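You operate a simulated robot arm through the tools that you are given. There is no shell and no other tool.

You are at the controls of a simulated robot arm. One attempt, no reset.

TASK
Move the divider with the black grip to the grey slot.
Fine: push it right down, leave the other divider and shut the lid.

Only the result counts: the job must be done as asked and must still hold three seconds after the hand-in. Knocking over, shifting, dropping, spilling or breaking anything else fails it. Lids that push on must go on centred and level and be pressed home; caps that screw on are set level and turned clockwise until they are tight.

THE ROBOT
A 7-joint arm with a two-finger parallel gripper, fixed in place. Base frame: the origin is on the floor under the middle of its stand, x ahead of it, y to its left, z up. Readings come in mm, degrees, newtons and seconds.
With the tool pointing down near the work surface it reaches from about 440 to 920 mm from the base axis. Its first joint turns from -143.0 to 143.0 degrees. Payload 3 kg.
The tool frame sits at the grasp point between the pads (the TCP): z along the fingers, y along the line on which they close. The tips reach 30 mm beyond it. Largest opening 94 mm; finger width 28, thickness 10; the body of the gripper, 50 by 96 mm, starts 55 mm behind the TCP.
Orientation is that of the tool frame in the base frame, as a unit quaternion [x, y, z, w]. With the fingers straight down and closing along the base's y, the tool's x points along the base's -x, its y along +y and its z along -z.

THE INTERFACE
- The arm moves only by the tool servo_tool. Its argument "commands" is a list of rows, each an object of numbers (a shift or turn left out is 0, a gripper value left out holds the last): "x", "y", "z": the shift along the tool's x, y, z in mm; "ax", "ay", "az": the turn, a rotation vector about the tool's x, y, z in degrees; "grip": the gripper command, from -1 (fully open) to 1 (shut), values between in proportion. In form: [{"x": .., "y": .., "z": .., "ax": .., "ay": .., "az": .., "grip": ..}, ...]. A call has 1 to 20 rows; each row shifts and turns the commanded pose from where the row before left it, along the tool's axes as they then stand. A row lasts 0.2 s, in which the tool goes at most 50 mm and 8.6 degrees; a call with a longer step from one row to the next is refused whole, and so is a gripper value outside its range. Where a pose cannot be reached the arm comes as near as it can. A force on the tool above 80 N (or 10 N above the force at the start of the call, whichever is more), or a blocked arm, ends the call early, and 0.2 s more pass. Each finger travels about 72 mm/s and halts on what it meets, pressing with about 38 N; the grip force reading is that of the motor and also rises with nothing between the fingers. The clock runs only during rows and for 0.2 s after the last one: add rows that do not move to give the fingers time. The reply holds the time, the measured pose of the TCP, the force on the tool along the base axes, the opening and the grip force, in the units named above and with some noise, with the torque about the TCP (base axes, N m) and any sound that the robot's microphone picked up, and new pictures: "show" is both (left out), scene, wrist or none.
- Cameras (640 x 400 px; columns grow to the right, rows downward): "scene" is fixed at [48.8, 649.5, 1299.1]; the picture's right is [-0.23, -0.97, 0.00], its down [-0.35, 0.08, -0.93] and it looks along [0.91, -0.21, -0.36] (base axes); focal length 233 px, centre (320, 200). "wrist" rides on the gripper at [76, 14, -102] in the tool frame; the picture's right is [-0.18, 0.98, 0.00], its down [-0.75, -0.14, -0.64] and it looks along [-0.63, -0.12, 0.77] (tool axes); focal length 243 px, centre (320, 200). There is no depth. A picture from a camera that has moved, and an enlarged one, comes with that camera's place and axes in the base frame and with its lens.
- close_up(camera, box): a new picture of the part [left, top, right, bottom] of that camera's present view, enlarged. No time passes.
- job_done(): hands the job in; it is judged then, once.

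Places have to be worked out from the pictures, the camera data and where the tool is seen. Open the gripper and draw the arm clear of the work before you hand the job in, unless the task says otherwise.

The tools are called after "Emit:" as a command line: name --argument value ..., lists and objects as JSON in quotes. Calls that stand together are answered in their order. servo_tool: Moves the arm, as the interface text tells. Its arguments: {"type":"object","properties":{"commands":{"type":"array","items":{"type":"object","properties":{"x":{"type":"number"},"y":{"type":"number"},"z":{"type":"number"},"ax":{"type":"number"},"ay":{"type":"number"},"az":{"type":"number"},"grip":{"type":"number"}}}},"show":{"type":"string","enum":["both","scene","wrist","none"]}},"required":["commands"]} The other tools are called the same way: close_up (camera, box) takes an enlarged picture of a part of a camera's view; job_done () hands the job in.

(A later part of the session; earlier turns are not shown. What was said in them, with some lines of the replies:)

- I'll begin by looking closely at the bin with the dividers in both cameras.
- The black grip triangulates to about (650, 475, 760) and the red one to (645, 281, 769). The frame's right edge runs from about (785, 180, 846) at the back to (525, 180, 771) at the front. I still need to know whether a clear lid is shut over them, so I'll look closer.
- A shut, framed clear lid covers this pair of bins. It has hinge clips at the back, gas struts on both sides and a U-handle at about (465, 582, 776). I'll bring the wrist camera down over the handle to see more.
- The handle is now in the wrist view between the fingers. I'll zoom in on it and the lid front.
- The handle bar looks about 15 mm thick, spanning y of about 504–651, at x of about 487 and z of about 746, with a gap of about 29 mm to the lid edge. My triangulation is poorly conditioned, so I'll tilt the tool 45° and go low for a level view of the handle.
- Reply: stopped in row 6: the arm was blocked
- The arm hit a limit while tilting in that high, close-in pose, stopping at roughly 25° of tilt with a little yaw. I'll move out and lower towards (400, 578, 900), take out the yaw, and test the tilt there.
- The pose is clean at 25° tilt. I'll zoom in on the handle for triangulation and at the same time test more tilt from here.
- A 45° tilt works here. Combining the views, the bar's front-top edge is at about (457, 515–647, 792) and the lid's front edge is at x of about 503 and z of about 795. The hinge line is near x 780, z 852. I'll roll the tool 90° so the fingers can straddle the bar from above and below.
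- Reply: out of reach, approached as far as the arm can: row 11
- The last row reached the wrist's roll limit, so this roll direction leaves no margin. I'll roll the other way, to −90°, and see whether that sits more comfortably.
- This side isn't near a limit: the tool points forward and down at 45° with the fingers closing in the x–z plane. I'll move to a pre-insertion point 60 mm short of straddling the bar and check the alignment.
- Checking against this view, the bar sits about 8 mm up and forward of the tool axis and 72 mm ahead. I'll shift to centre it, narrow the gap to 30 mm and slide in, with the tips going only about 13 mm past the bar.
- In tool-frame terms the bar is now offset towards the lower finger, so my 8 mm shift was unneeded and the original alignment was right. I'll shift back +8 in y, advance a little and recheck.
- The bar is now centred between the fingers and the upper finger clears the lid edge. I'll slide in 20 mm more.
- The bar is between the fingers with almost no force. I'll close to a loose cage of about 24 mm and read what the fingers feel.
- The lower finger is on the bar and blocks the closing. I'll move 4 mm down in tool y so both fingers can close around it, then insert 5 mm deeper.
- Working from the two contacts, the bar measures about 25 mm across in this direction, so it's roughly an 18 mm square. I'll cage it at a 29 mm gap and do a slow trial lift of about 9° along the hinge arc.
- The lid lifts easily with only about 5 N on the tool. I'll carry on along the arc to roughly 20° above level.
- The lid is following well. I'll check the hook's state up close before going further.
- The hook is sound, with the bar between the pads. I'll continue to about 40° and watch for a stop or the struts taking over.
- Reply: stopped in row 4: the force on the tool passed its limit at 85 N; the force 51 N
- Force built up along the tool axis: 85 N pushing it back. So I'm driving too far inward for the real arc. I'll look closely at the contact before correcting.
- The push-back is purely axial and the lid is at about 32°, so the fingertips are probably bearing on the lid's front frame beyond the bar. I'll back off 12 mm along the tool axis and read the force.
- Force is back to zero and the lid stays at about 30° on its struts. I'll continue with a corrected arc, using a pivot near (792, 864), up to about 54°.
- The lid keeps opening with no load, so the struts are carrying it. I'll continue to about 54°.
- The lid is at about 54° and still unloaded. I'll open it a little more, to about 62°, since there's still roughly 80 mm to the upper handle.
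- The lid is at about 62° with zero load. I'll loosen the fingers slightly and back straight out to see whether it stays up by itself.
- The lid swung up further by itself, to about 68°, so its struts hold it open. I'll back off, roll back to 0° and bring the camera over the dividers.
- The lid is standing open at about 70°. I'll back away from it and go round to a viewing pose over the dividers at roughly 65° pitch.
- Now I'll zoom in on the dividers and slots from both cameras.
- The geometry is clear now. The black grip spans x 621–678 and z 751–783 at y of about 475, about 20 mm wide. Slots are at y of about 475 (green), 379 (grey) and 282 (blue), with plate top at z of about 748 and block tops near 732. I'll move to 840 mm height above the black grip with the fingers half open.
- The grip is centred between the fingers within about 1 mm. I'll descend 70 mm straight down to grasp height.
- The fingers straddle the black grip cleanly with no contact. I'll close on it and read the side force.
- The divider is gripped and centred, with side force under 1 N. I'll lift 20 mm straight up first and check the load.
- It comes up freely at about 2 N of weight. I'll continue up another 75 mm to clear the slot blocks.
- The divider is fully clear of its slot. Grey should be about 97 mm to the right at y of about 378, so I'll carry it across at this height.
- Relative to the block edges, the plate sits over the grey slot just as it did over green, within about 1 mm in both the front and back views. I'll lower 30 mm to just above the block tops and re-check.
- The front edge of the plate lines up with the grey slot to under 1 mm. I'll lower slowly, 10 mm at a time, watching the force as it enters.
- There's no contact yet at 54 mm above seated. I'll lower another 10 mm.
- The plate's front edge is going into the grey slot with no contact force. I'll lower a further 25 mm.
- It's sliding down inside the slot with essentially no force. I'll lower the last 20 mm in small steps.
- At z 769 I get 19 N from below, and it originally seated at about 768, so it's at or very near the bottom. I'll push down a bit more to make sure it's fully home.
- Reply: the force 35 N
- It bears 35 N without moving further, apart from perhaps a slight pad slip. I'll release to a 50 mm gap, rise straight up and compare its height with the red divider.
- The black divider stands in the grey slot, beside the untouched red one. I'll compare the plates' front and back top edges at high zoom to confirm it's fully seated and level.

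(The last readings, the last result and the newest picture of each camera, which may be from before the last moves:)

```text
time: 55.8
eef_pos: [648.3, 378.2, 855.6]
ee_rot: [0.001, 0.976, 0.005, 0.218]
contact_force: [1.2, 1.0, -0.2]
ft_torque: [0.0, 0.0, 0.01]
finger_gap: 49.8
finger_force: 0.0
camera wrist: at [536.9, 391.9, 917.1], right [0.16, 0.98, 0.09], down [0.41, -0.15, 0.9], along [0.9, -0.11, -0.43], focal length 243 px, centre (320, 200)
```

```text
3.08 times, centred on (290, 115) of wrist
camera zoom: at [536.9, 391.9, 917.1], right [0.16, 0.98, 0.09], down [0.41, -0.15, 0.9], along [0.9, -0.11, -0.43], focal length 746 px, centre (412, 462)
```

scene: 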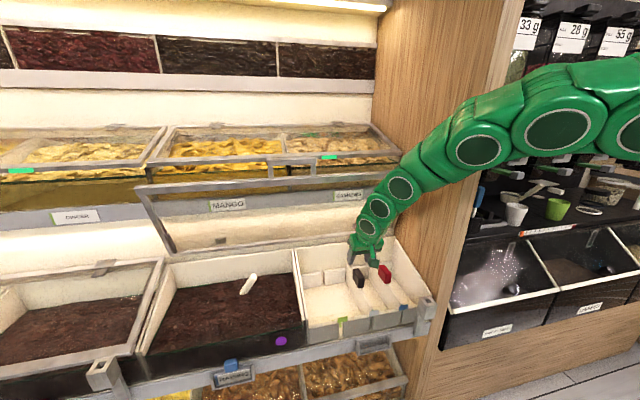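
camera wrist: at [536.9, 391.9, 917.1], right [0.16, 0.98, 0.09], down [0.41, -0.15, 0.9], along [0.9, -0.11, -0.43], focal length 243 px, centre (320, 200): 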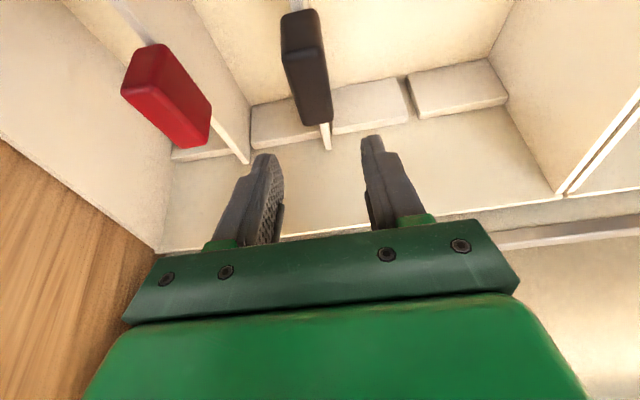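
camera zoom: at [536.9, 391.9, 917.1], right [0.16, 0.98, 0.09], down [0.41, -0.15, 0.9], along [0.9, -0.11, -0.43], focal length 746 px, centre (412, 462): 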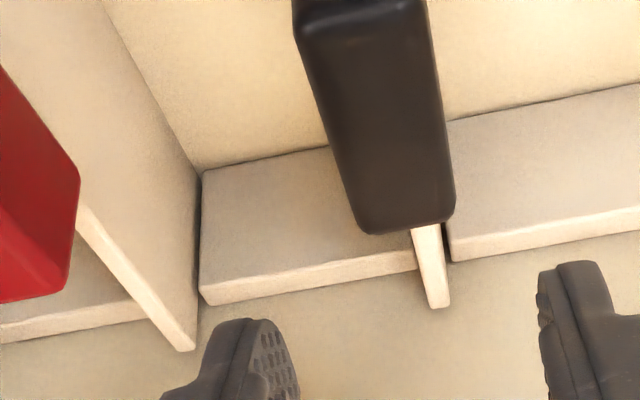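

It's nearly identical to the red one; the front might be about 2 mm proud, which is within measuring error. To be sure, I'll close the fingers and press down on top of the grip, first descending close to it.

Emit:
servo_tool --commands '[{"grip": 1}, {}, {}, {"x": 3.19, "y": -0.06, "z": 6.79}, {"x": 3.19, "y": -0.06, "z": 6.79}, {"x": 3.19, "y": -0.06, "z": 6.79}, {"x": 3.19, "y": -0.06, "z": 6.79}, {}]' --show "wrist"

Emit:
close_up --camera "wrist" --box '[220, 60, 420, 240]'

```text
time: 57.6
eef_pos: [650.1, 378.7, 827.9]
ee_rot: [0.0, 0.975, 0.006, 0.221]
contact_force: [-8.3, -0.1, 55.3]
ft_torque: [-0.04, 0.28, 0.05]
finger_gap: 0.0
finger_force: 33.0
camera wrist: at [538.0, 392.8, 889.0], right [0.16, 0.98, 0.09], down [0.4, -0.15, 0.9], along [0.9, -0.11, -0.42], focal length 243 px, centre (320, 200)
```

wrist: 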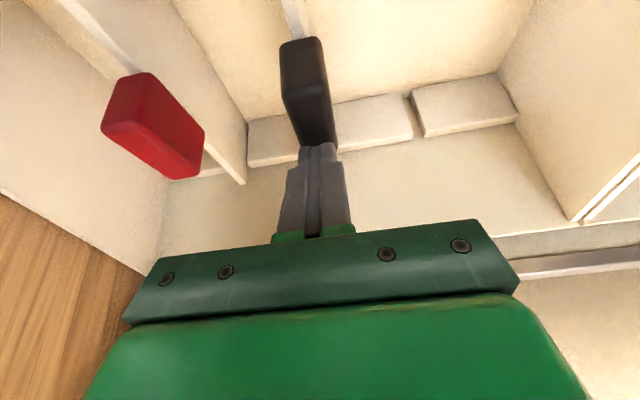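

```text
2.22 times, centred on (320, 150) of wrist
camera zoom: at [538.0, 392.8, 889.0], right [0.16, 0.98, 0.09], down [0.4, -0.15, 0.9], along [0.9, -0.11, -0.42], focal length 539 px, centre (320, 311)
```

zoom: 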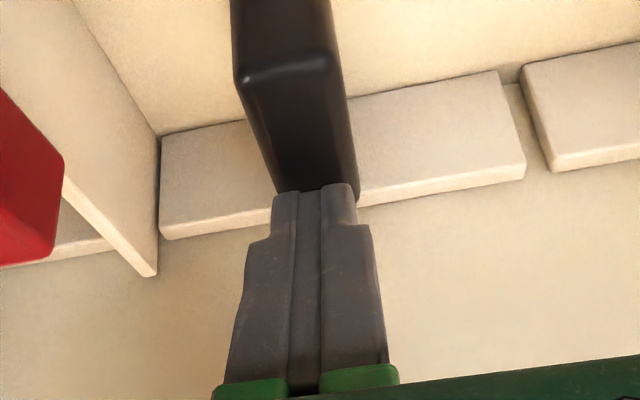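

The closed tips are already pressing the grip top with 55 N at z 828, towards the rear of the grip. I'll lift, shift 22 mm forward and press again so the front end gets the same push.

Emit:
servo_tool --commands '[{"x": -4.3, "z": -9.05}, {"x": 10, "z": -4.7}, {"x": 10, "z": -4.7}, {"x": 1.7, "z": 3.6}, {"x": 1.7, "z": 3.6}, {}]' --show "none"

```text
time: 59.0
eef_pos: [626.9, 377.7, 829.8]
ee_rot: [0.0, 0.976, 0.005, 0.219]
contact_force: [-7.0, -0.2, 18.3]
ft_torque: [-0.03, 0.21, -0.03]
finger_gap: 0.2
finger_force: 33.1
```

The front is in contact with 18 N at z 830. I'll press a little harder here.

Emit:
servo_tool --commands '[{"x": 0.64, "z": 1.36}, {"x": 0.64, "z": 1.36}, {}]' --show "none"

```text
time: 59.9
eef_pos: [628.0, 380.7, 829.1]
ee_rot: [-0.001, 0.975, 0.007, 0.221]
contact_force: [-2.4, -0.8, 20.7]
ft_torque: [-0.05, 0.09, 0.02]
finger_gap: 0.2
finger_force: 32.9
stopped in row 3: the force on the tool passed its limit at 82 N (the readings are from after the stop); the commanded pose is now the measured one
```

The front took 82 N with no movement, at the same height as the rear, so the divider is fully down and level. I'll lift away and check it.

Emit:
servo_tool --commands '[{"x": -4.3, "z": -9.05}, {"x": -8.5, "z": -18.1}, {"x": -12.8, "z": -27.2}, {"x": -12.8, "z": -27.2}, {"x": -12.8, "z": -27.2}, {}]' --show "both"

Emit:
close_up --camera "scene" --box '[290, 230, 440, 340]'

Emit:
close_up --camera "scene" --box '[370, 285, 430, 325]'

```text
time: 61.3
eef_pos: [628.6, 378.9, 947.3]
ee_rot: [0.0, 0.976, 0.005, 0.22]
contact_force: [0.1, -0.4, 0.3]
ft_torque: [-0.01, 0.06, -0.03]
finger_gap: 0.1
finger_force: 33.5
camera wrist: at [516.8, 392.5, 1007.1], right [0.16, 0.98, 0.09], down [0.41, -0.15, 0.9], along [0.9, -0.11, -0.42], focal length 243 px, centre (320, 200)
```

scene: 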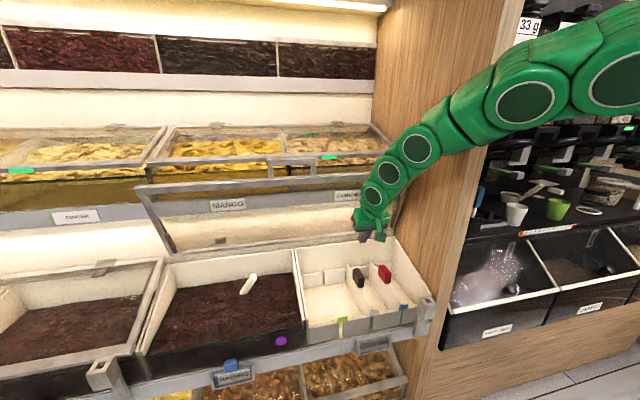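
wrist: 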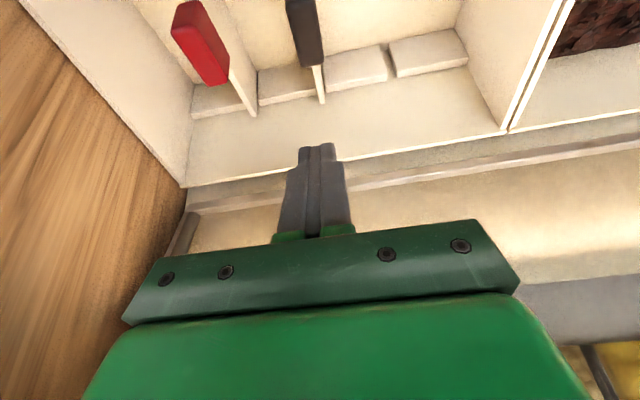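

```text
3.64 times, centred on (365, 285) of scene
camera zoom: at [48.8, 649.5, 1299.1], right [-0.23, -0.97, 0.0], down [-0.35, 0.08, -0.93], along [0.91, -0.21, -0.36], focal length 848 px, centre (156, -109)
```

zoom: 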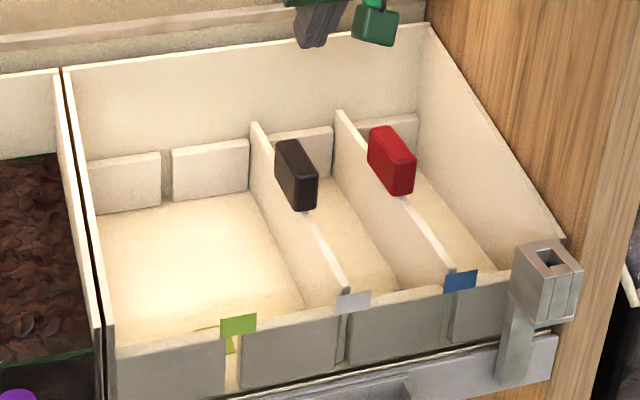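

```text
10.00 times, centred on (400, 305) of scene
camera zoom: at [48.8, 649.5, 1299.1], right [-0.23, -0.97, 0.0], down [-0.35, 0.08, -0.93], along [0.91, -0.21, -0.36], focal length 2332 px, centre (-480, -850)
```

zoom: 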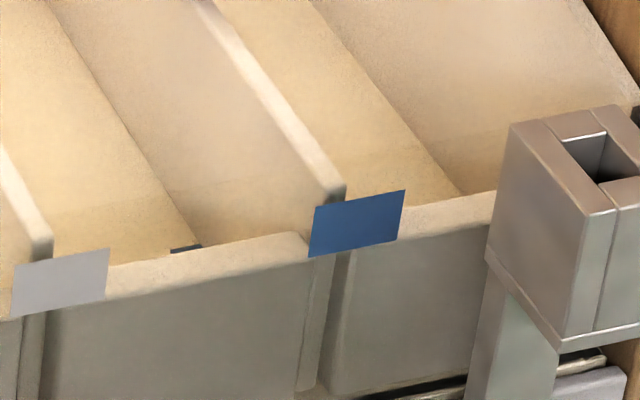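

The picture is unchanged after pressing, so it was already home. Next is the lid: I'll look at its handle against the upper handle to plan how to draw it down.

Emit:
close_up --camera "scene" --box '[240, 140, 360, 215]'

Emit:
close_up --camera "scene" --box '[120, 150, 430, 260]'

```text
5.33 times, centred on (300, 178) of scene
camera zoom: at [48.8, 649.5, 1299.1], right [-0.23, -0.97, 0.0], down [-0.35, 0.08, -0.93], along [0.91, -0.21, -0.36], focal length 1244 px, centre (427, 320)
```

zoom: 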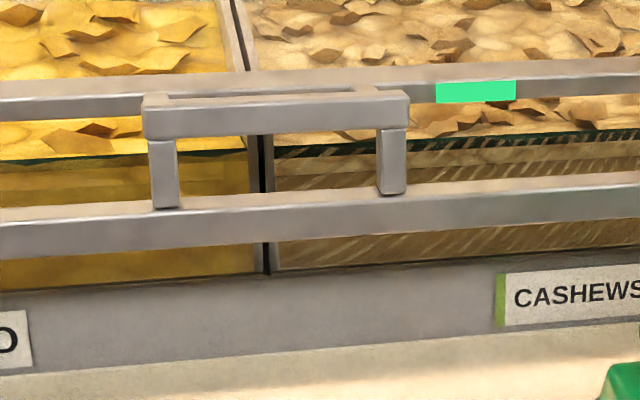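

```text
2.06 times, centred on (275, 205) of scene
camera zoom: at [48.8, 649.5, 1299.1], right [-0.23, -0.97, 0.0], down [-0.35, 0.08, -0.93], along [0.91, -0.21, -0.36], focal length 482 px, centre (413, 190)
```

zoom: 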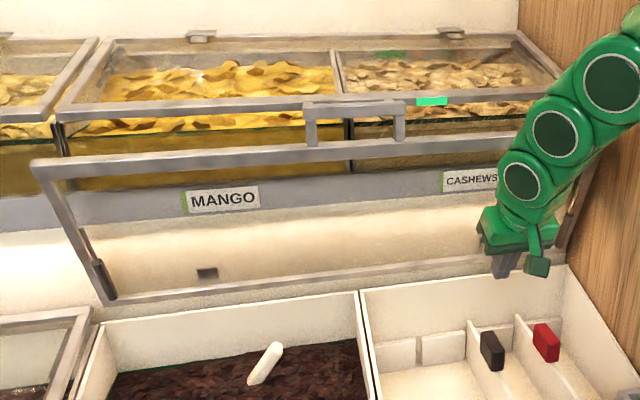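

The lid handle sits near (654, 582, 1172), with about 45 mm of free space to the upper handle behind it, so I can cage the bar as before. I'll first back out to a safe spot in front and restore the 45° pitch and −90° roll.

Emit:
servo_tool --commands '[{"x": 4.6, "y": 22.9, "z": -34.2}, {"x": 4.6, "y": 22.9, "z": -34.2}, {"x": 4.6, "y": 22.9, "z": -34.2}, {"x": 4.6, "y": 22.9, "z": -34.2}, {"x": 4.6, "y": 22.9, "z": -34.2}, {"x": 4.6, "y": 22.9, "z": -34.2}, {"x": 4.6, "y": 22.9, "z": -34.2}, {"x": 4.6, "y": 22.9, "z": -34.2}, {"ay": -6.7}, {"ay": -6.7}, {"ay": -6.6}, {}]' --show "none"

Emit:
servo_tool --commands '[{"az": -8.2, "grip": 0.1}, {"az": -8.2}, {"az": -8.2}, {"az": -8.2}, {"az": -8.2}, {"az": -8.2}, {"az": -8.2}, {"az": -8.2}, {"az": -8.2}, {"az": -8.2}, {"az": -8.0}, {}]' --show "both"

```text
time: 63.9
eef_pos: [475.3, 559.4, 1181.2]
ee_rot: [0.0, 0.922, 0.007, 0.387]
contact_force: [-0.1, 0.2, -0.6]
ft_torque: [0.01, -0.02, 0.0]
finger_gap: 0.0
finger_force: 33.0
```

```text
time: 66.5
eef_pos: [474.5, 557.7, 1180.7]
ee_rot: [-0.652, 0.652, -0.27, 0.277]
contact_force: [-0.1, -0.2, -0.5]
ft_torque: [0.01, 0.0, 0.01]
finger_gap: 42.3
finger_force: 0.1
camera wrist: at [393.7, 481.3, 1242.7], right [-0.69, 0.19, -0.7], down [-0.36, 0.75, 0.56], along [0.63, 0.64, -0.45], focal length 243 px, centre (320, 200)
```

scene: 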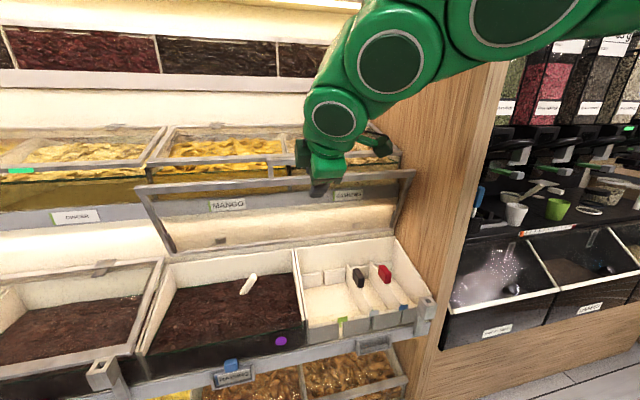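
wrist: 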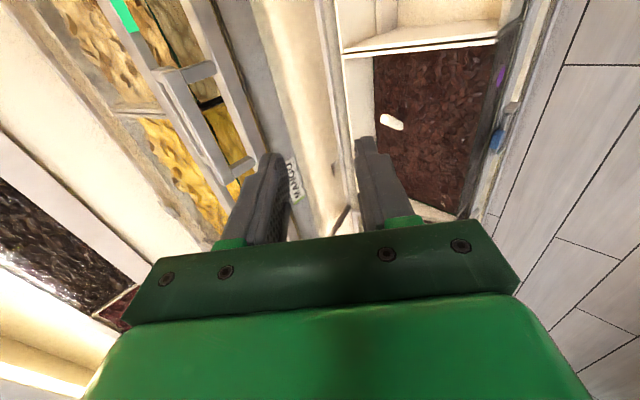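

Now I'll zoom in to locate the lid handle from this pose.

Emit:
close_up --camera "wrist" --box '[110, 20, 310, 220]'

```text
2.00 times, centred on (210, 120) of wrist
camera zoom: at [393.7, 481.3, 1242.7], right [-0.69, 0.19, -0.7], down [-0.36, 0.75, 0.56], along [0.63, 0.64, -0.45], focal length 485 px, centre (540, 360)
```

zoom: 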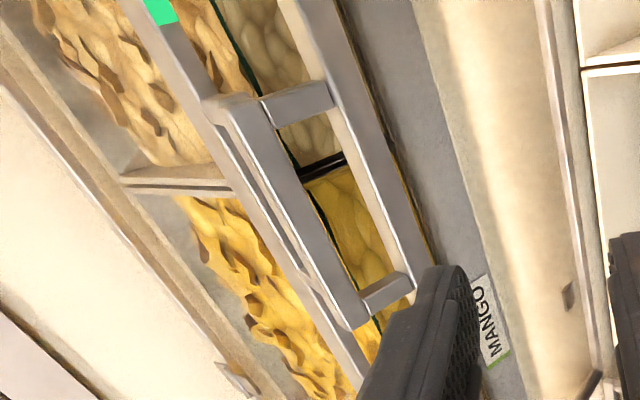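

This view plus the scene ray put the open lid at about 75°, with its bar near (692, 1165) and its free edge near (707, 1127). The gap behind the handle is tight, so I'll push on the frame to the right of the handle (y ≈ 440) with closed fingers. First I'll stage in front and above that spot at 60° pitch.

Emit:
servo_tool --commands '[{"ax": -7.5, "grip": 1}, {"ax": -7.5}, {"x": 19.6, "y": -28.8, "z": 5.2}, {"x": 19.6, "y": -28.8, "z": 5.2}, {"x": 19.6, "y": -28.8, "z": 5.2}, {"x": 19.6, "y": -28.8, "z": 5.2}, {"x": 19.6, "y": -28.8, "z": 5.2}, {"x": 19.6, "y": -28.8, "z": 5.2}, {}]' --show "both"

Emit:
close_up --camera "scene" --box '[240, 110, 440, 230]'

Emit:
close_up --camera "wrist" --box '[160, 0, 440, 240]'

```text
time: 68.5
eef_pos: [639.9, 440.3, 1241.0]
ee_rot: [0.682, -0.682, 0.181, -0.19]
contact_force: [0.1, 0.3, 0.4]
ft_torque: [-0.01, 0.02, -0.04]
finger_gap: 0.0
finger_force: 32.4
camera wrist: at [578.0, 364.1, 1321.9], right [-0.85, 0.19, -0.5], down [-0.21, 0.75, 0.63], along [0.49, 0.64, -0.59], focal length 243 px, centre (320, 200)
```

scene: 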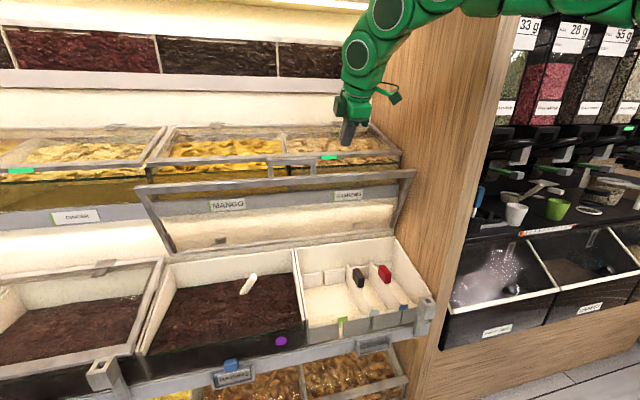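
wrist: 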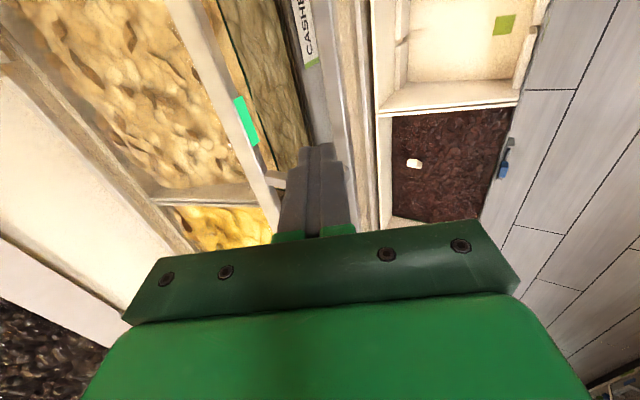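

```text
3.20 times, centred on (340, 170) of scene
camera zoom: at [48.8, 649.5, 1299.1], right [-0.23, -0.97, 0.0], down [-0.35, 0.08, -0.93], along [0.91, -0.21, -0.36], focal length 746 px, centre (256, 296)
```

zoom: 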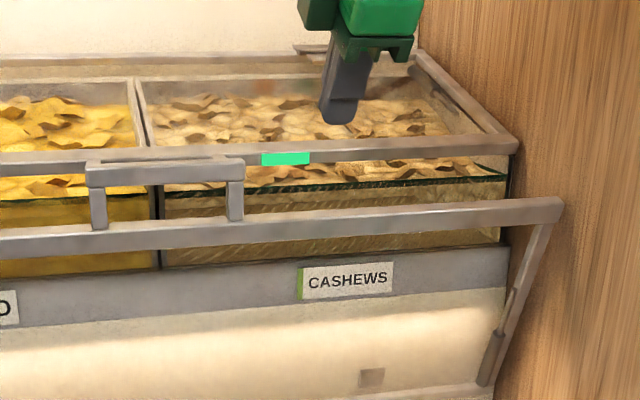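

```text
1.67 times, centred on (300, 120) of wrist
camera zoom: at [578.0, 364.1, 1321.9], right [-0.85, 0.19, -0.5], down [-0.21, 0.75, 0.63], along [0.49, 0.64, -0.59], focal length 404 px, centre (353, 333)
```

zoom: 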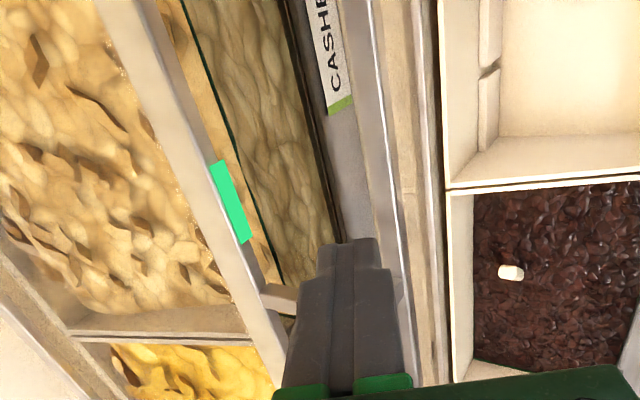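

From this angle the upper lid's front edge is at x ≈ 784, so there's ample room behind our lid's free edge (outer edge near (708, 1128)). I'll go over the top of the frame and down behind it at y 440.

Emit:
servo_tool --commands '[{"y": -11.1, "z": 22.4}, {"y": -11.1, "z": 22.4}, {"y": -11.1, "z": 22.4}, {"y": -11.0, "z": 22.4}, {}]' --show "both"

Emit:
close_up --camera "wrist" --box '[200, 60, 440, 240]'

Emit:
close_up --camera "scene" --box '[270, 110, 430, 210]'

```text
time: 69.7
eef_pos: [725.3, 441.2, 1186.8]
ee_rot: [-0.682, 0.682, -0.182, 0.19]
contact_force: [0.2, 1.0, -0.1]
ft_torque: [-0.01, 0.02, 0.03]
finger_gap: 0.1
finger_force: 32.7
camera wrist: at [662.0, 363.9, 1267.8], right [-0.85, 0.19, -0.5], down [-0.21, 0.74, 0.63], along [0.49, 0.64, -0.59], focal length 243 px, centre (320, 200)
```

scene: 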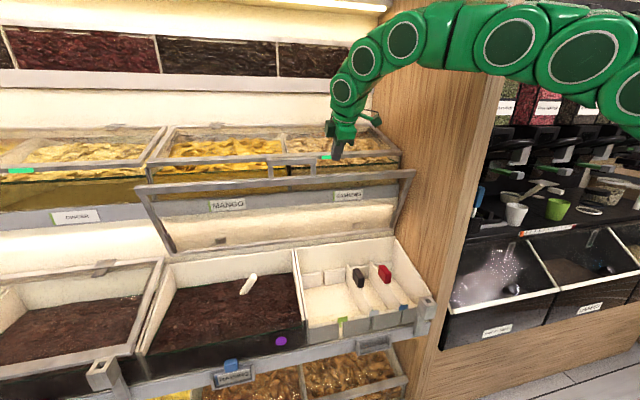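
wrist: 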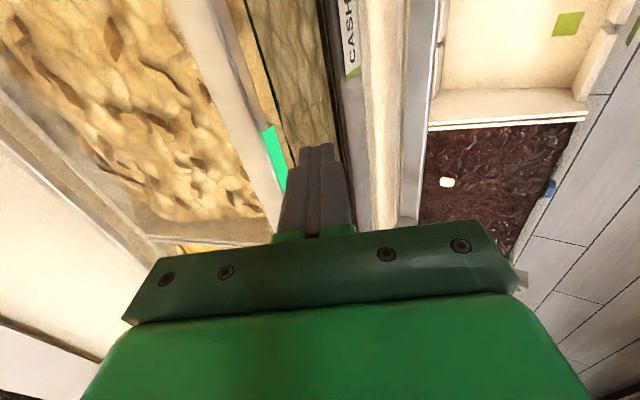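

```text
2.22 times, centred on (320, 150) of wrist
camera zoom: at [662.0, 363.9, 1267.8], right [-0.85, 0.19, -0.5], down [-0.21, 0.74, 0.63], along [0.49, 0.64, -0.59], focal length 539 px, centre (320, 311)
```

zoom: 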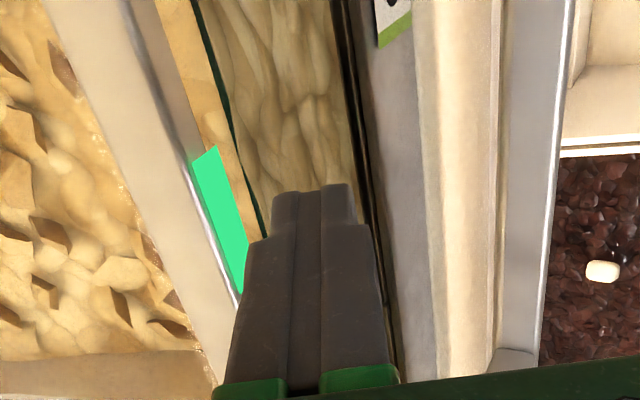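

```text
4.00 times, centred on (350, 160) of scene
camera zoom: at [48.8, 649.5, 1299.1], right [-0.23, -0.97, 0.0], down [-0.35, 0.08, -0.93], along [0.91, -0.21, -0.36], focal length 933 px, centre (200, 360)
```

zoom: 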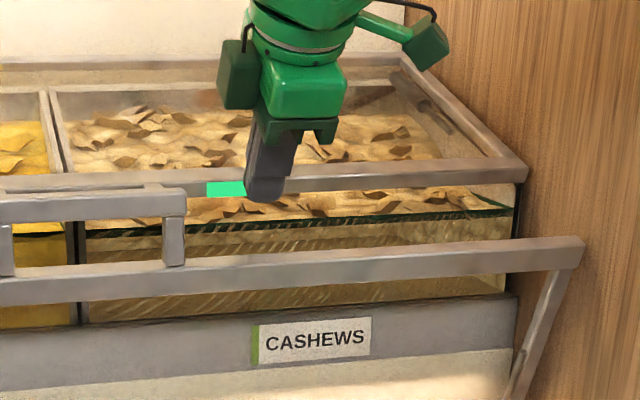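

The poker is behind the lid with about 25 mm of clearance either side. I'll lower 45 mm straight down behind the frame.

Emit:
servo_tool --commands '[{"x": 0.2, "y": 7.6, "z": 12.9}, {"x": 0.2, "y": 7.6, "z": 12.9}, {"x": 0.2, "y": 7.6, "z": 12.9}, {}]' --show "both"

Emit:
close_up --camera "wrist" --box '[200, 60, 440, 240]'

Emit:
close_up --camera "scene" --box '[270, 110, 430, 210]'

```text
time: 70.7
eef_pos: [725.7, 441.8, 1140.5]
ee_rot: [0.682, -0.682, 0.181, -0.189]
contact_force: [-1.0, 0.4, -0.6]
ft_torque: [0.0, -0.03, 0.01]
finger_gap: 0.0
finger_force: 33.3
camera wrist: at [662.1, 364.0, 1222.0], right [-0.85, 0.19, -0.5], down [-0.21, 0.74, 0.63], along [0.49, 0.64, -0.59], focal length 243 px, centre (320, 200)
```

scene: 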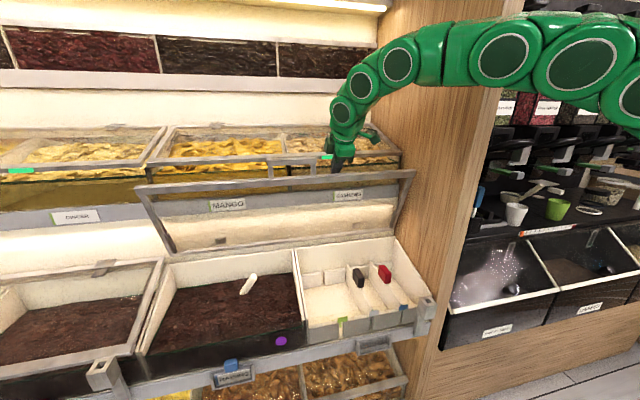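
wrist: 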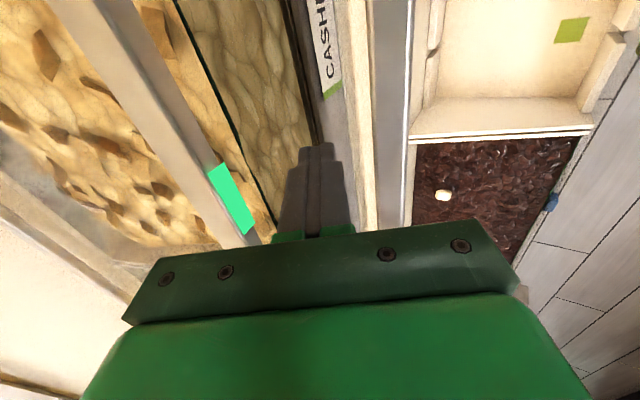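

```text
2.22 times, centred on (320, 150) of wrist
camera zoom: at [662.1, 364.0, 1222.0], right [-0.85, 0.19, -0.5], down [-0.21, 0.74, 0.63], along [0.49, 0.64, -0.59], focal length 539 px, centre (320, 311)
```

zoom: 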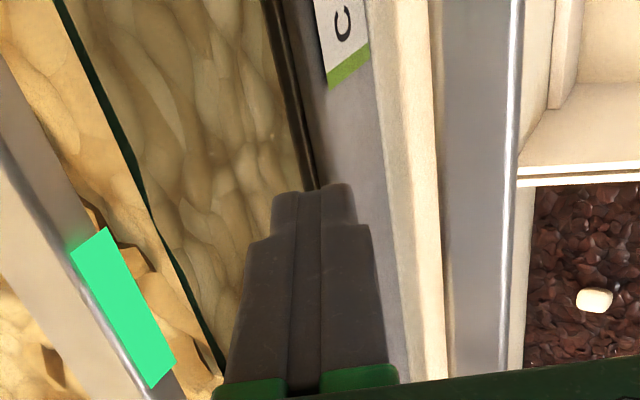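

```text
4.00 times, centred on (350, 160) of scene
camera zoom: at [48.8, 649.5, 1299.1], right [-0.23, -0.97, 0.0], down [-0.35, 0.08, -0.93], along [0.91, -0.21, -0.36], focal length 933 px, centre (200, 360)
```

zoom: 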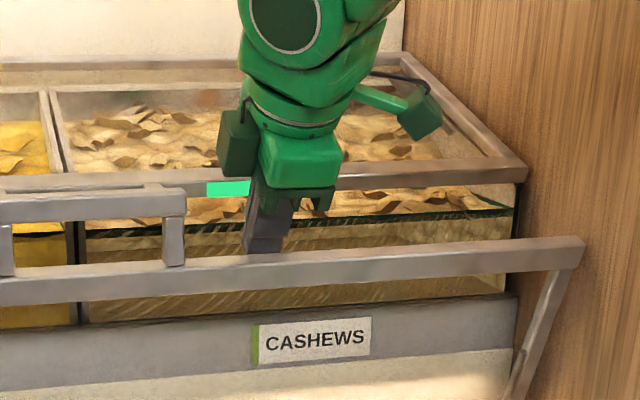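

The tip sits about 15 mm below the lid's free edge, on its back side. I'll draw the lid forward and down along its arc, to about 64° first, and read the force.

Emit:
servo_tool --commands '[{"y": 15.2, "z": -13.0}, {"x": 0.1, "y": 17.9, "z": -4.6}, {"x": 0.1, "y": 18.2, "z": -3.3}, {"x": 0.1, "y": 18.4, "z": -2.1}, {}]' --show "both"

```text
time: 71.9
eef_pos: [652.5, 441.8, 1126.5]
ee_rot: [-0.682, 0.682, -0.181, 0.19]
contact_force: [-0.7, 2.0, 3.0]
ft_torque: [-0.02, 0.0, 0.04]
finger_gap: 0.0
finger_force: 32.8
camera wrist: at [589.6, 364.1, 1206.8], right [-0.85, 0.19, -0.5], down [-0.21, 0.74, 0.63], along [0.49, 0.64, -0.59], focal length 243 px, centre (320, 200)
```

scene: 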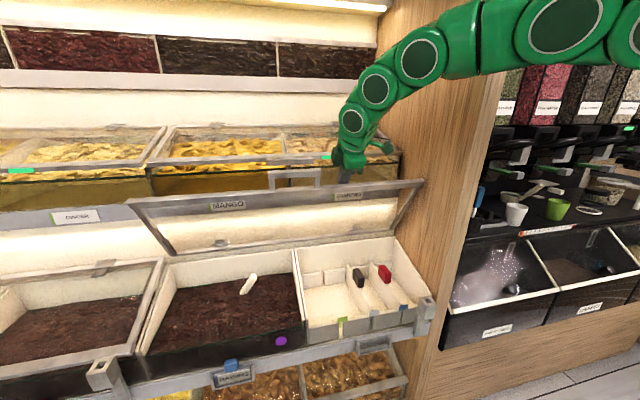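
wrist: 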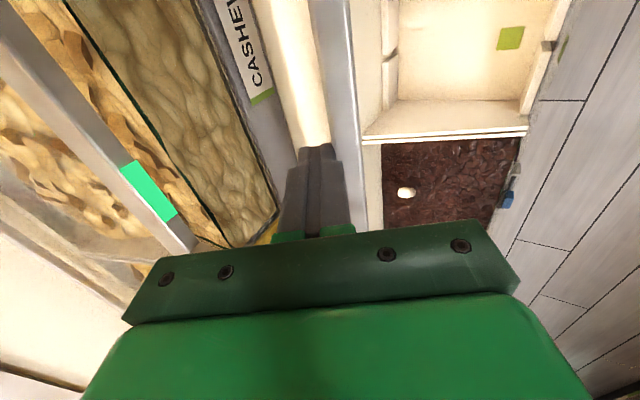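

The lid is coming forward with only about 3 N. I'll continue down to roughly 44°.

Emit:
servo_tool --commands '[{"x": 0.1, "y": 18.5, "z": -0.8}, {"x": 0.1, "y": 18.5, "z": 0.6}, {"x": 0.1, "y": 18.5, "z": 1.8}, {"x": 0.1, "y": 18.2, "z": 3.0}, {"x": 0.1, "y": 18, "z": 4.4}, {}]' --show "both"

```text
time: 73.3
eef_pos: [577.3, 441.6, 1072.5]
ee_rot: [-0.682, 0.683, -0.181, 0.19]
contact_force: [-0.1, -0.1, 1.3]
ft_torque: [-0.05, -0.03, 0.0]
finger_gap: 0.1
finger_force: 33.0
camera wrist: at [514.5, 363.9, 1151.9], right [-0.85, 0.19, -0.5], down [-0.21, 0.75, 0.63], along [0.49, 0.64, -0.59], focal length 243 px, centre (320, 200)
```

scene: 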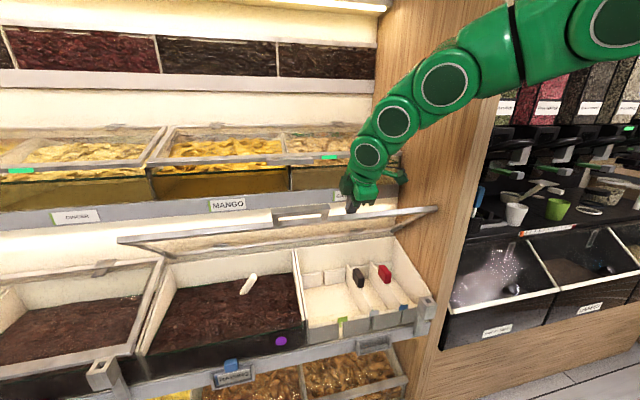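
wrist: 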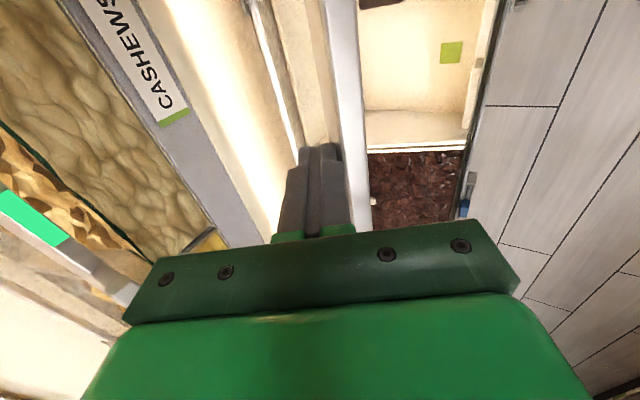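

It's following smoothly with almost no force. I'll continue to about 16°.

Emit:
servo_tool --commands '[{"x": 0.15, "y": 17.8, "z": 5.6}, {"x": 0.15, "y": 17.2, "z": 6.8}, {"x": 0.15, "y": 16.8, "z": 8.0}, {"x": 0.15, "y": 16.1, "z": 9.2}, {"x": 0.15, "y": 15.5, "z": 10.3}, {"x": 0.15, "y": 14.7, "z": 11.3}, {"x": 0.2, "y": 13.9, "z": 12.3}, {}]' --show "both"

Emit:
close_up --camera "wrist" --box '[200, 60, 440, 240]'

```text
time: 75.1
eef_pos: [513.4, 441.9, 959.4]
ee_rot: [-0.682, 0.682, -0.182, 0.191]
contact_force: [0.2, -0.5, 0.3]
ft_torque: [-0.05, 0.0, -0.05]
finger_gap: 0.0
finger_force: 32.9
camera wrist: at [451.1, 364.1, 1039.9], right [-0.85, 0.19, -0.5], down [-0.21, 0.75, 0.63], along [0.49, 0.64, -0.59], focal length 243 px, centre (320, 200)
```

scene: 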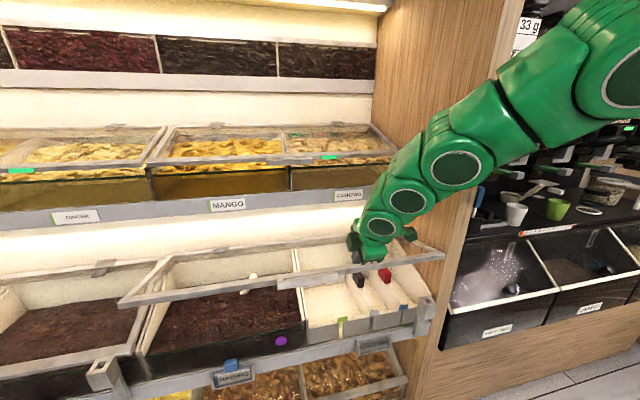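
wrist: 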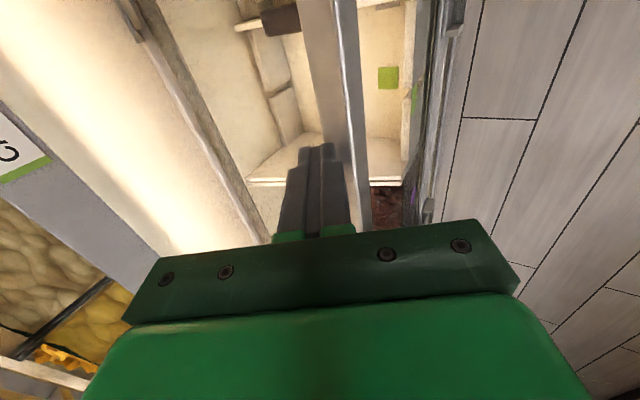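

```text
2.22 times, centred on (320, 150) of wrist
camera zoom: at [451.1, 364.1, 1039.9], right [-0.85, 0.19, -0.5], down [-0.21, 0.75, 0.63], along [0.49, 0.64, -0.59], focal length 539 px, centre (320, 311)
```

zoom: 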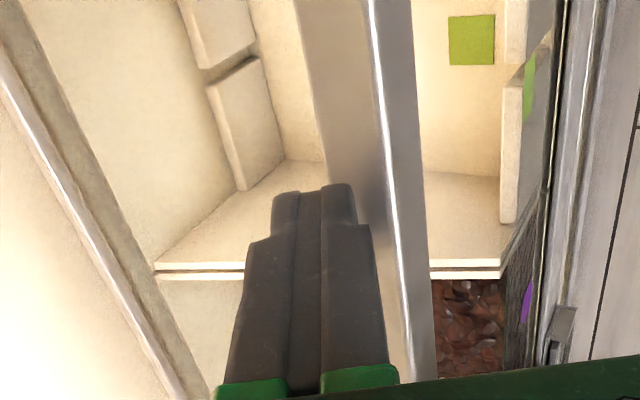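

The lid is at about 15° and its frame is under the fingertip. I'll shift the contact 5 mm nearer the front edge and continue down, slowing near the end.

Emit:
servo_tool --commands '[{"x": 0.2, "y": 16.4, "z": 9.6}, {"x": 0.2, "y": 12.1, "z": 14.1}, {"x": 0.2, "y": 11, "z": 14.8}, {"x": 0.2, "y": 9.9, "z": 15.7}, {"x": 0.2, "y": 8.9, "z": 16.3}, {}]' --show "both"

Emit:
close_up --camera "wrist" --box '[200, 60, 440, 240]'

```text
time: 76.5
eef_pos: [500.4, 440.6, 868.4]
ee_rot: [0.682, -0.682, 0.182, -0.191]
contact_force: [1.2, 0.5, 0.3]
ft_torque: [0.01, -0.02, 0.0]
finger_gap: 0.0
finger_force: 32.8
camera wrist: at [436.7, 363.8, 949.9], right [-0.85, 0.19, -0.5], down [-0.21, 0.74, 0.63], along [0.49, 0.64, -0.59], focal length 243 px, centre (320, 200)
```

scene: 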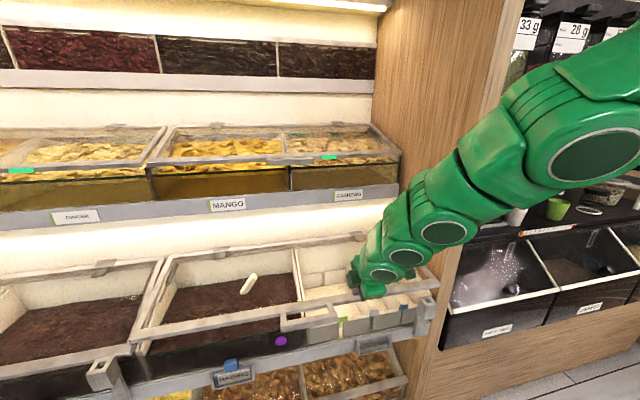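
wrist: 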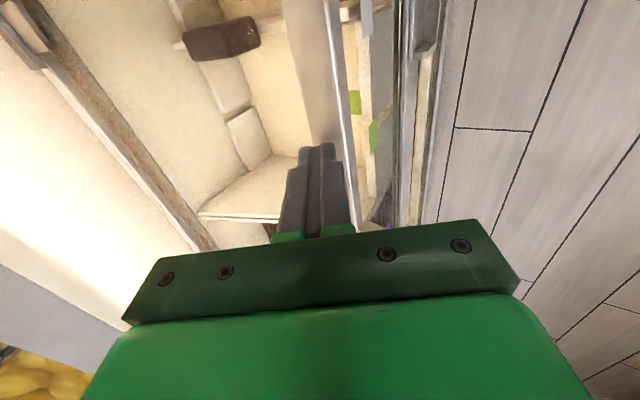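

```text
2.22 times, centred on (320, 150) of wrist
camera zoom: at [436.7, 363.8, 949.9], right [-0.85, 0.19, -0.5], down [-0.21, 0.74, 0.63], along [0.49, 0.64, -0.59], focal length 539 px, centre (320, 311)
```

zoom: 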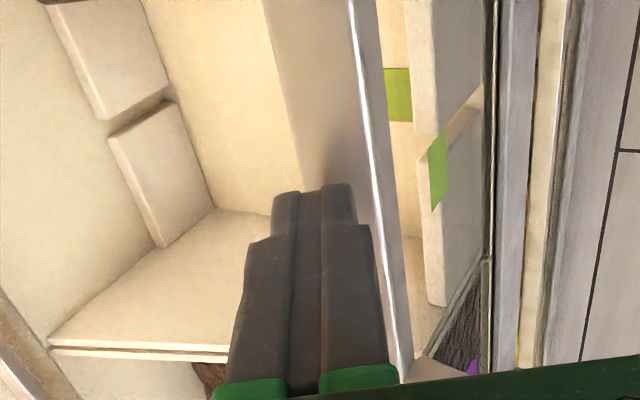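

The lid is nearly shut and still light. I'll ease it down the last 8° in small steps.

Emit:
servo_tool --commands '[{"x": 0.1, "y": 3.8, "z": 8.4}, {"x": 0.1, "y": 3.8, "z": 8.4}, {"x": 0.1, "y": 3.3, "z": 8.6}, {}]' --show "none"

Emit:
servo_tool --commands '[{"x": 0.05, "y": 1.6, "z": 4.3}, {"x": 0.05, "y": 1.6, "z": 4.3}, {}]' --show "both"

```text
time: 77.5
eef_pos: [503.0, 442.5, 841.5]
ee_rot: [0.682, -0.682, 0.181, -0.19]
contact_force: [0.1, -0.4, -0.3]
ft_torque: [0.0, -0.03, -0.03]
finger_gap: 0.1
finger_force: 33.6
```

```text
time: 78.3
eef_pos: [503.3, 440.9, 832.5]
ee_rot: [0.683, -0.682, 0.181, -0.19]
contact_force: [0.4, 0.8, 0.1]
ft_torque: [-0.02, 0.0, 0.02]
finger_gap: 0.0
finger_force: 32.9
camera wrist: at [441.6, 364.1, 913.2], right [-0.85, 0.19, -0.5], down [-0.21, 0.75, 0.63], along [0.49, 0.64, -0.59], focal length 243 px, centre (320, 200)
```

scene: 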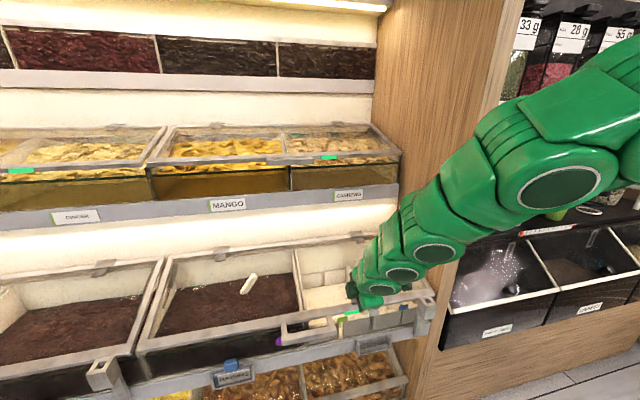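
wrist: 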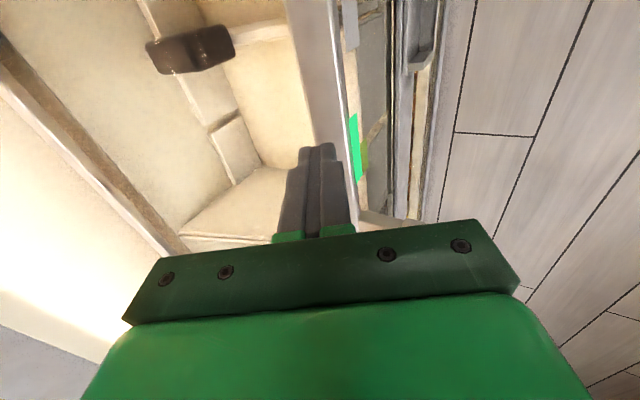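

The lid looks shut again, with the handle covering the purple spot as at the start. I'll press the frame down gently to confirm it's home.

Emit:
servo_tool --commands '[{"y": 1.3, "z": 2.6}, {"y": 1.3, "z": 2.6}, {}]' --show "none"

```text
time: 79.1
eef_pos: [505.1, 440.7, 827.5]
ee_rot: [-0.682, 0.683, -0.181, 0.19]
contact_force: [0.2, -0.5, -0.1]
ft_torque: [-0.02, -0.02, 0.0]
finger_gap: 0.0
finger_force: 33.1
```

Still no contact, so the lid has dropped shut by itself. I'll continue down in small steps until I feel it.

Emit:
servo_tool --commands '[{"y": 1.0, "z": 1.7}, {"y": 1.0, "z": 1.7}, {}]' --show "none"

Emit:
servo_tool --commands '[{"y": 1.0, "z": 1.7}, {"y": 1.0, "z": 1.7}, {}]' --show "wrist"

Emit:
close_up --camera "wrist" --box '[200, 60, 440, 240]'

```text
time: 79.9
eef_pos: [504.2, 441.8, 823.4]
ee_rot: [0.682, -0.682, 0.181, -0.191]
contact_force: [0.1, 0.4, -0.6]
ft_torque: [-0.03, -0.01, 0.0]
finger_gap: 0.0
finger_force: 33.3
```

```text
time: 80.7
eef_pos: [504.9, 441.3, 819.1]
ee_rot: [-0.682, 0.682, -0.182, 0.191]
contact_force: [0.3, -1.4, -0.4]
ft_torque: [0.01, 0.01, 0.02]
finger_gap: 0.1
finger_force: 32.5
camera wrist: at [441.9, 364.0, 900.4], right [-0.85, 0.19, -0.5], down [-0.21, 0.74, 0.63], along [0.49, 0.64, -0.59], focal length 243 px, centre (320, 200)
```

wrist: 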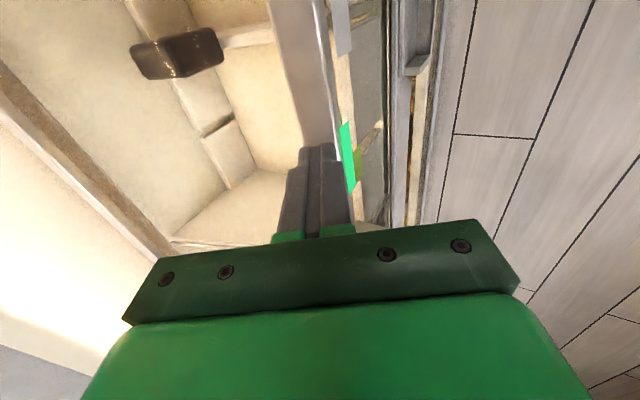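

```text
2.22 times, centred on (320, 150) of wrist
camera zoom: at [441.9, 364.0, 900.4], right [-0.85, 0.19, -0.5], down [-0.21, 0.74, 0.63], along [0.49, 0.64, -0.59], focal length 539 px, centre (320, 311)
```

zoom: 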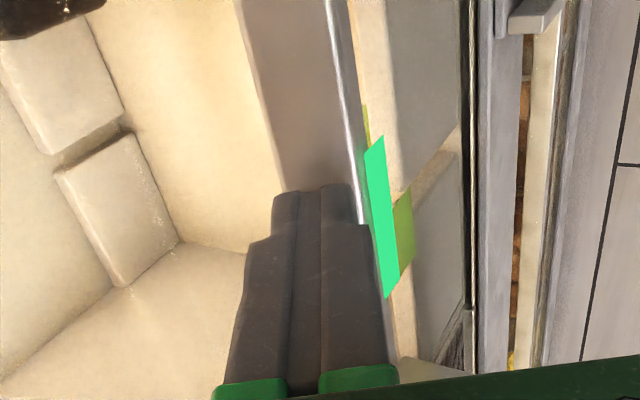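

The tip is over the frame near its front edge but hasn't touched yet. I'll continue down.

Emit:
servo_tool --commands '[{"y": 1.0, "z": 1.7}, {"y": 1.0, "z": 1.7}, {}]' --show "none"

Emit:
servo_tool --commands '[{"y": 1.0, "z": 1.7}, {"y": 1.0, "z": 1.7}, {}]' --show "none"

```text
time: 81.4
eef_pos: [506.3, 441.2, 818.9]
ee_rot: [-0.682, 0.682, -0.182, 0.191]
contact_force: [-20.9, -9.4, 30.8]
ft_torque: [-0.56, 0.44, -0.23]
finger_gap: 0.0
finger_force: 32.8
stopped in row 3: the force on the tool passed its limit at 83 N (the readings are from after the stop); the commanded pose is now the measured one
```

```text
time: 81.9
eef_pos: [504.9, 441.4, 819.3]
ee_rot: [-0.681, 0.682, -0.183, 0.192]
contact_force: [-24.4, -9.3, 32.0]
ft_torque: [-0.62, 0.52, -0.21]
finger_gap: 0.3
finger_force: 33.4
stopped in row 2: the force on the tool passed its limit at 88 N (the readings are from after the stop); the commanded pose is now the measured one
```

The frame is solid under more than 80 N at this height, so the lid is pressed home. I'll back off along the tool axis and inspect everything.

Emit:
servo_tool --commands '[{"z": -5}, {"z": -20}, {"z": -30}, {"z": -35}, {"z": -40}, {"z": -40}, {}]' --show "both"

Emit:
close_up --camera "scene" --box '[130, 220, 450, 360]'

```text
time: 83.5
eef_pos: [421.1, 439.8, 964.7]
ee_rot: [0.682, -0.682, 0.182, -0.192]
contact_force: [-0.2, 0.5, 0.0]
ft_torque: [0.02, 0.02, 0.0]
finger_gap: 0.0
finger_force: 33.0
camera wrist: at [357.1, 362.5, 1044.7], right [-0.85, 0.19, -0.5], down [-0.21, 0.74, 0.63], along [0.49, 0.64, -0.59], focal length 243 px, centre (320, 200)
```

scene: 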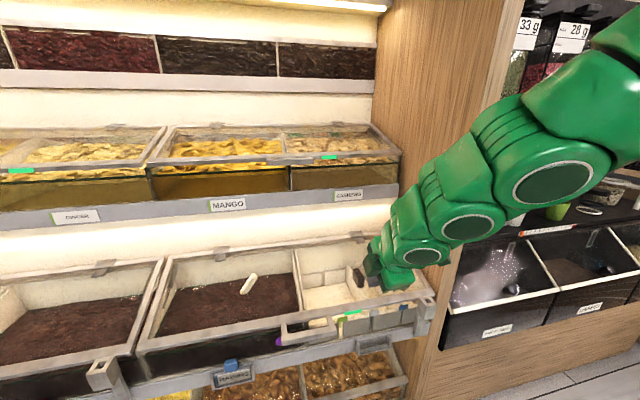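
wrist: 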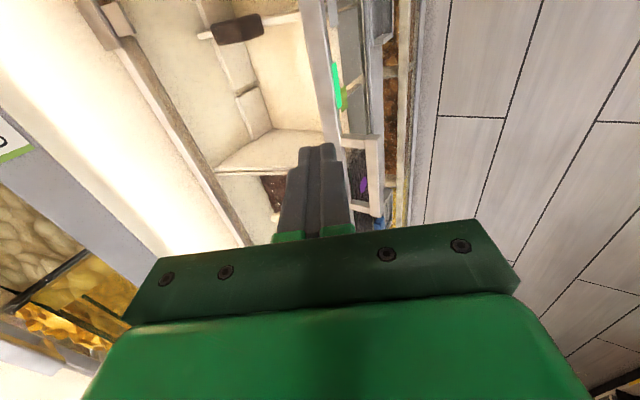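

```text
2.00 times, centred on (290, 290) of scene
camera zoom: at [48.8, 649.5, 1299.1], right [-0.23, -0.97, 0.0], down [-0.35, 0.08, -0.93], along [0.91, -0.21, -0.36], focal length 466 px, centre (380, 20)
```

zoom: 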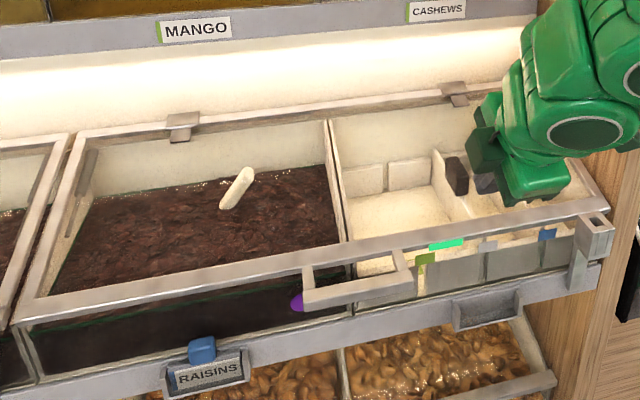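

The lid sits exactly as it did at the start, with both dividers under it. I'll open the gripper and draw the arm up and clear.

Emit:
servo_tool --commands '[{"y": -14, "z": -34, "grip": -1}, {"y": -14, "z": -34}, {"y": -14, "z": -34}, {"y": -14, "z": -34}, {"y": -14, "z": -34}, {}, {}, {}]' --show "both"

Emit:
close_up --camera "scene" --box '[260, 220, 450, 360]'

```text
time: 85.3
eef_pos: [392.3, 437.2, 1146.8]
ee_rot: [-0.681, 0.683, -0.181, 0.192]
contact_force: [-0.7, -0.1, -0.2]
ft_torque: [0.02, -0.01, 0.0]
finger_gap: 94.0
finger_force: 0.1
camera wrist: at [329.1, 359.6, 1227.7], right [-0.85, 0.19, -0.5], down [-0.21, 0.74, 0.63], along [0.49, 0.64, -0.59], focal length 243 px, centre (320, 200)
```

scene: 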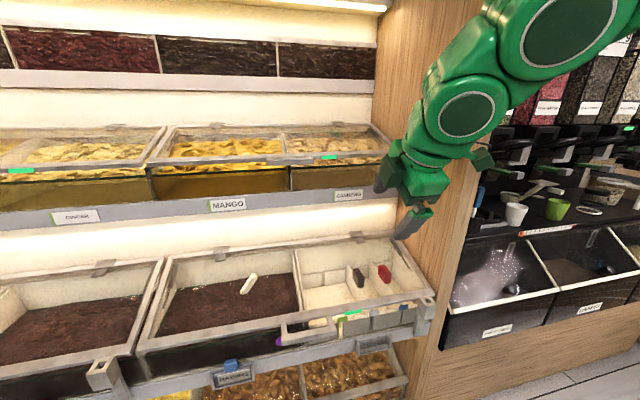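
wrist: 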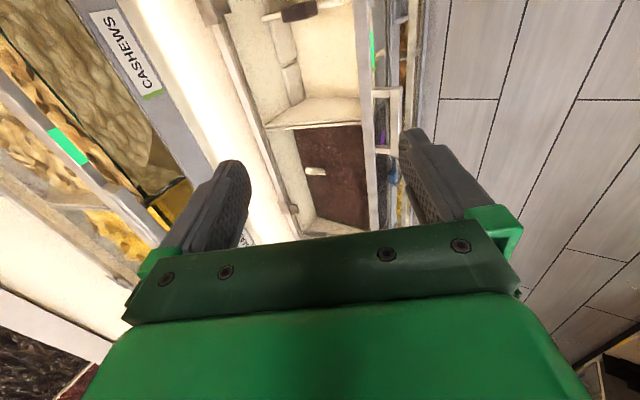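

```text
2.86 times, centred on (355, 290) of scene
camera zoom: at [48.8, 649.5, 1299.1], right [-0.23, -0.97, 0.0], down [-0.35, 0.08, -0.93], along [0.91, -0.21, -0.36], focal length 666 px, centre (220, -57)
```

zoom: 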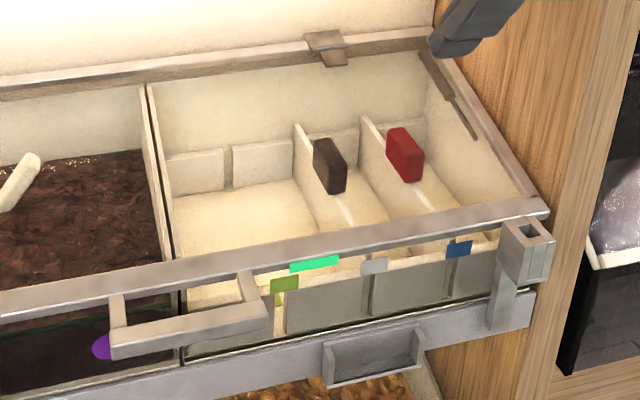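

This view matches the opening one: the lid frame, handle and red divider are in the same pixels. The black grip sits midway between its old spot and red, in the grey slot, pressed right down. The gripper is open and clear, so I'm handing in.

Emit:
job_done

```text
The job is handed in.
```

I moved the divider with the black grip from the green slot to the grey slot and pushed it right down. I then shut the lid again and handed the job in. I haven't seen the result of the judging.

- **Divider:** I pressed on the top of its grip at front and back, with up to 82 N. It didn't move, and both ends sat level to about 1–2 mm.
- **Other divider:** the one with the red grip was not touched, and it looks in the same place as at the start.
- **Lid:** it swung shut along its hinge, and the front frame held firm under more than 80 N. In the last picture the lid and handle look the same as at the start.
- **While opening the lid:** the fingers pushed too hard on it once, at 85 N, and the arm stopped itself. I backed off and changed the path, and saw no damage afterwards.

The gripper is open and the arm is clear of the bins.
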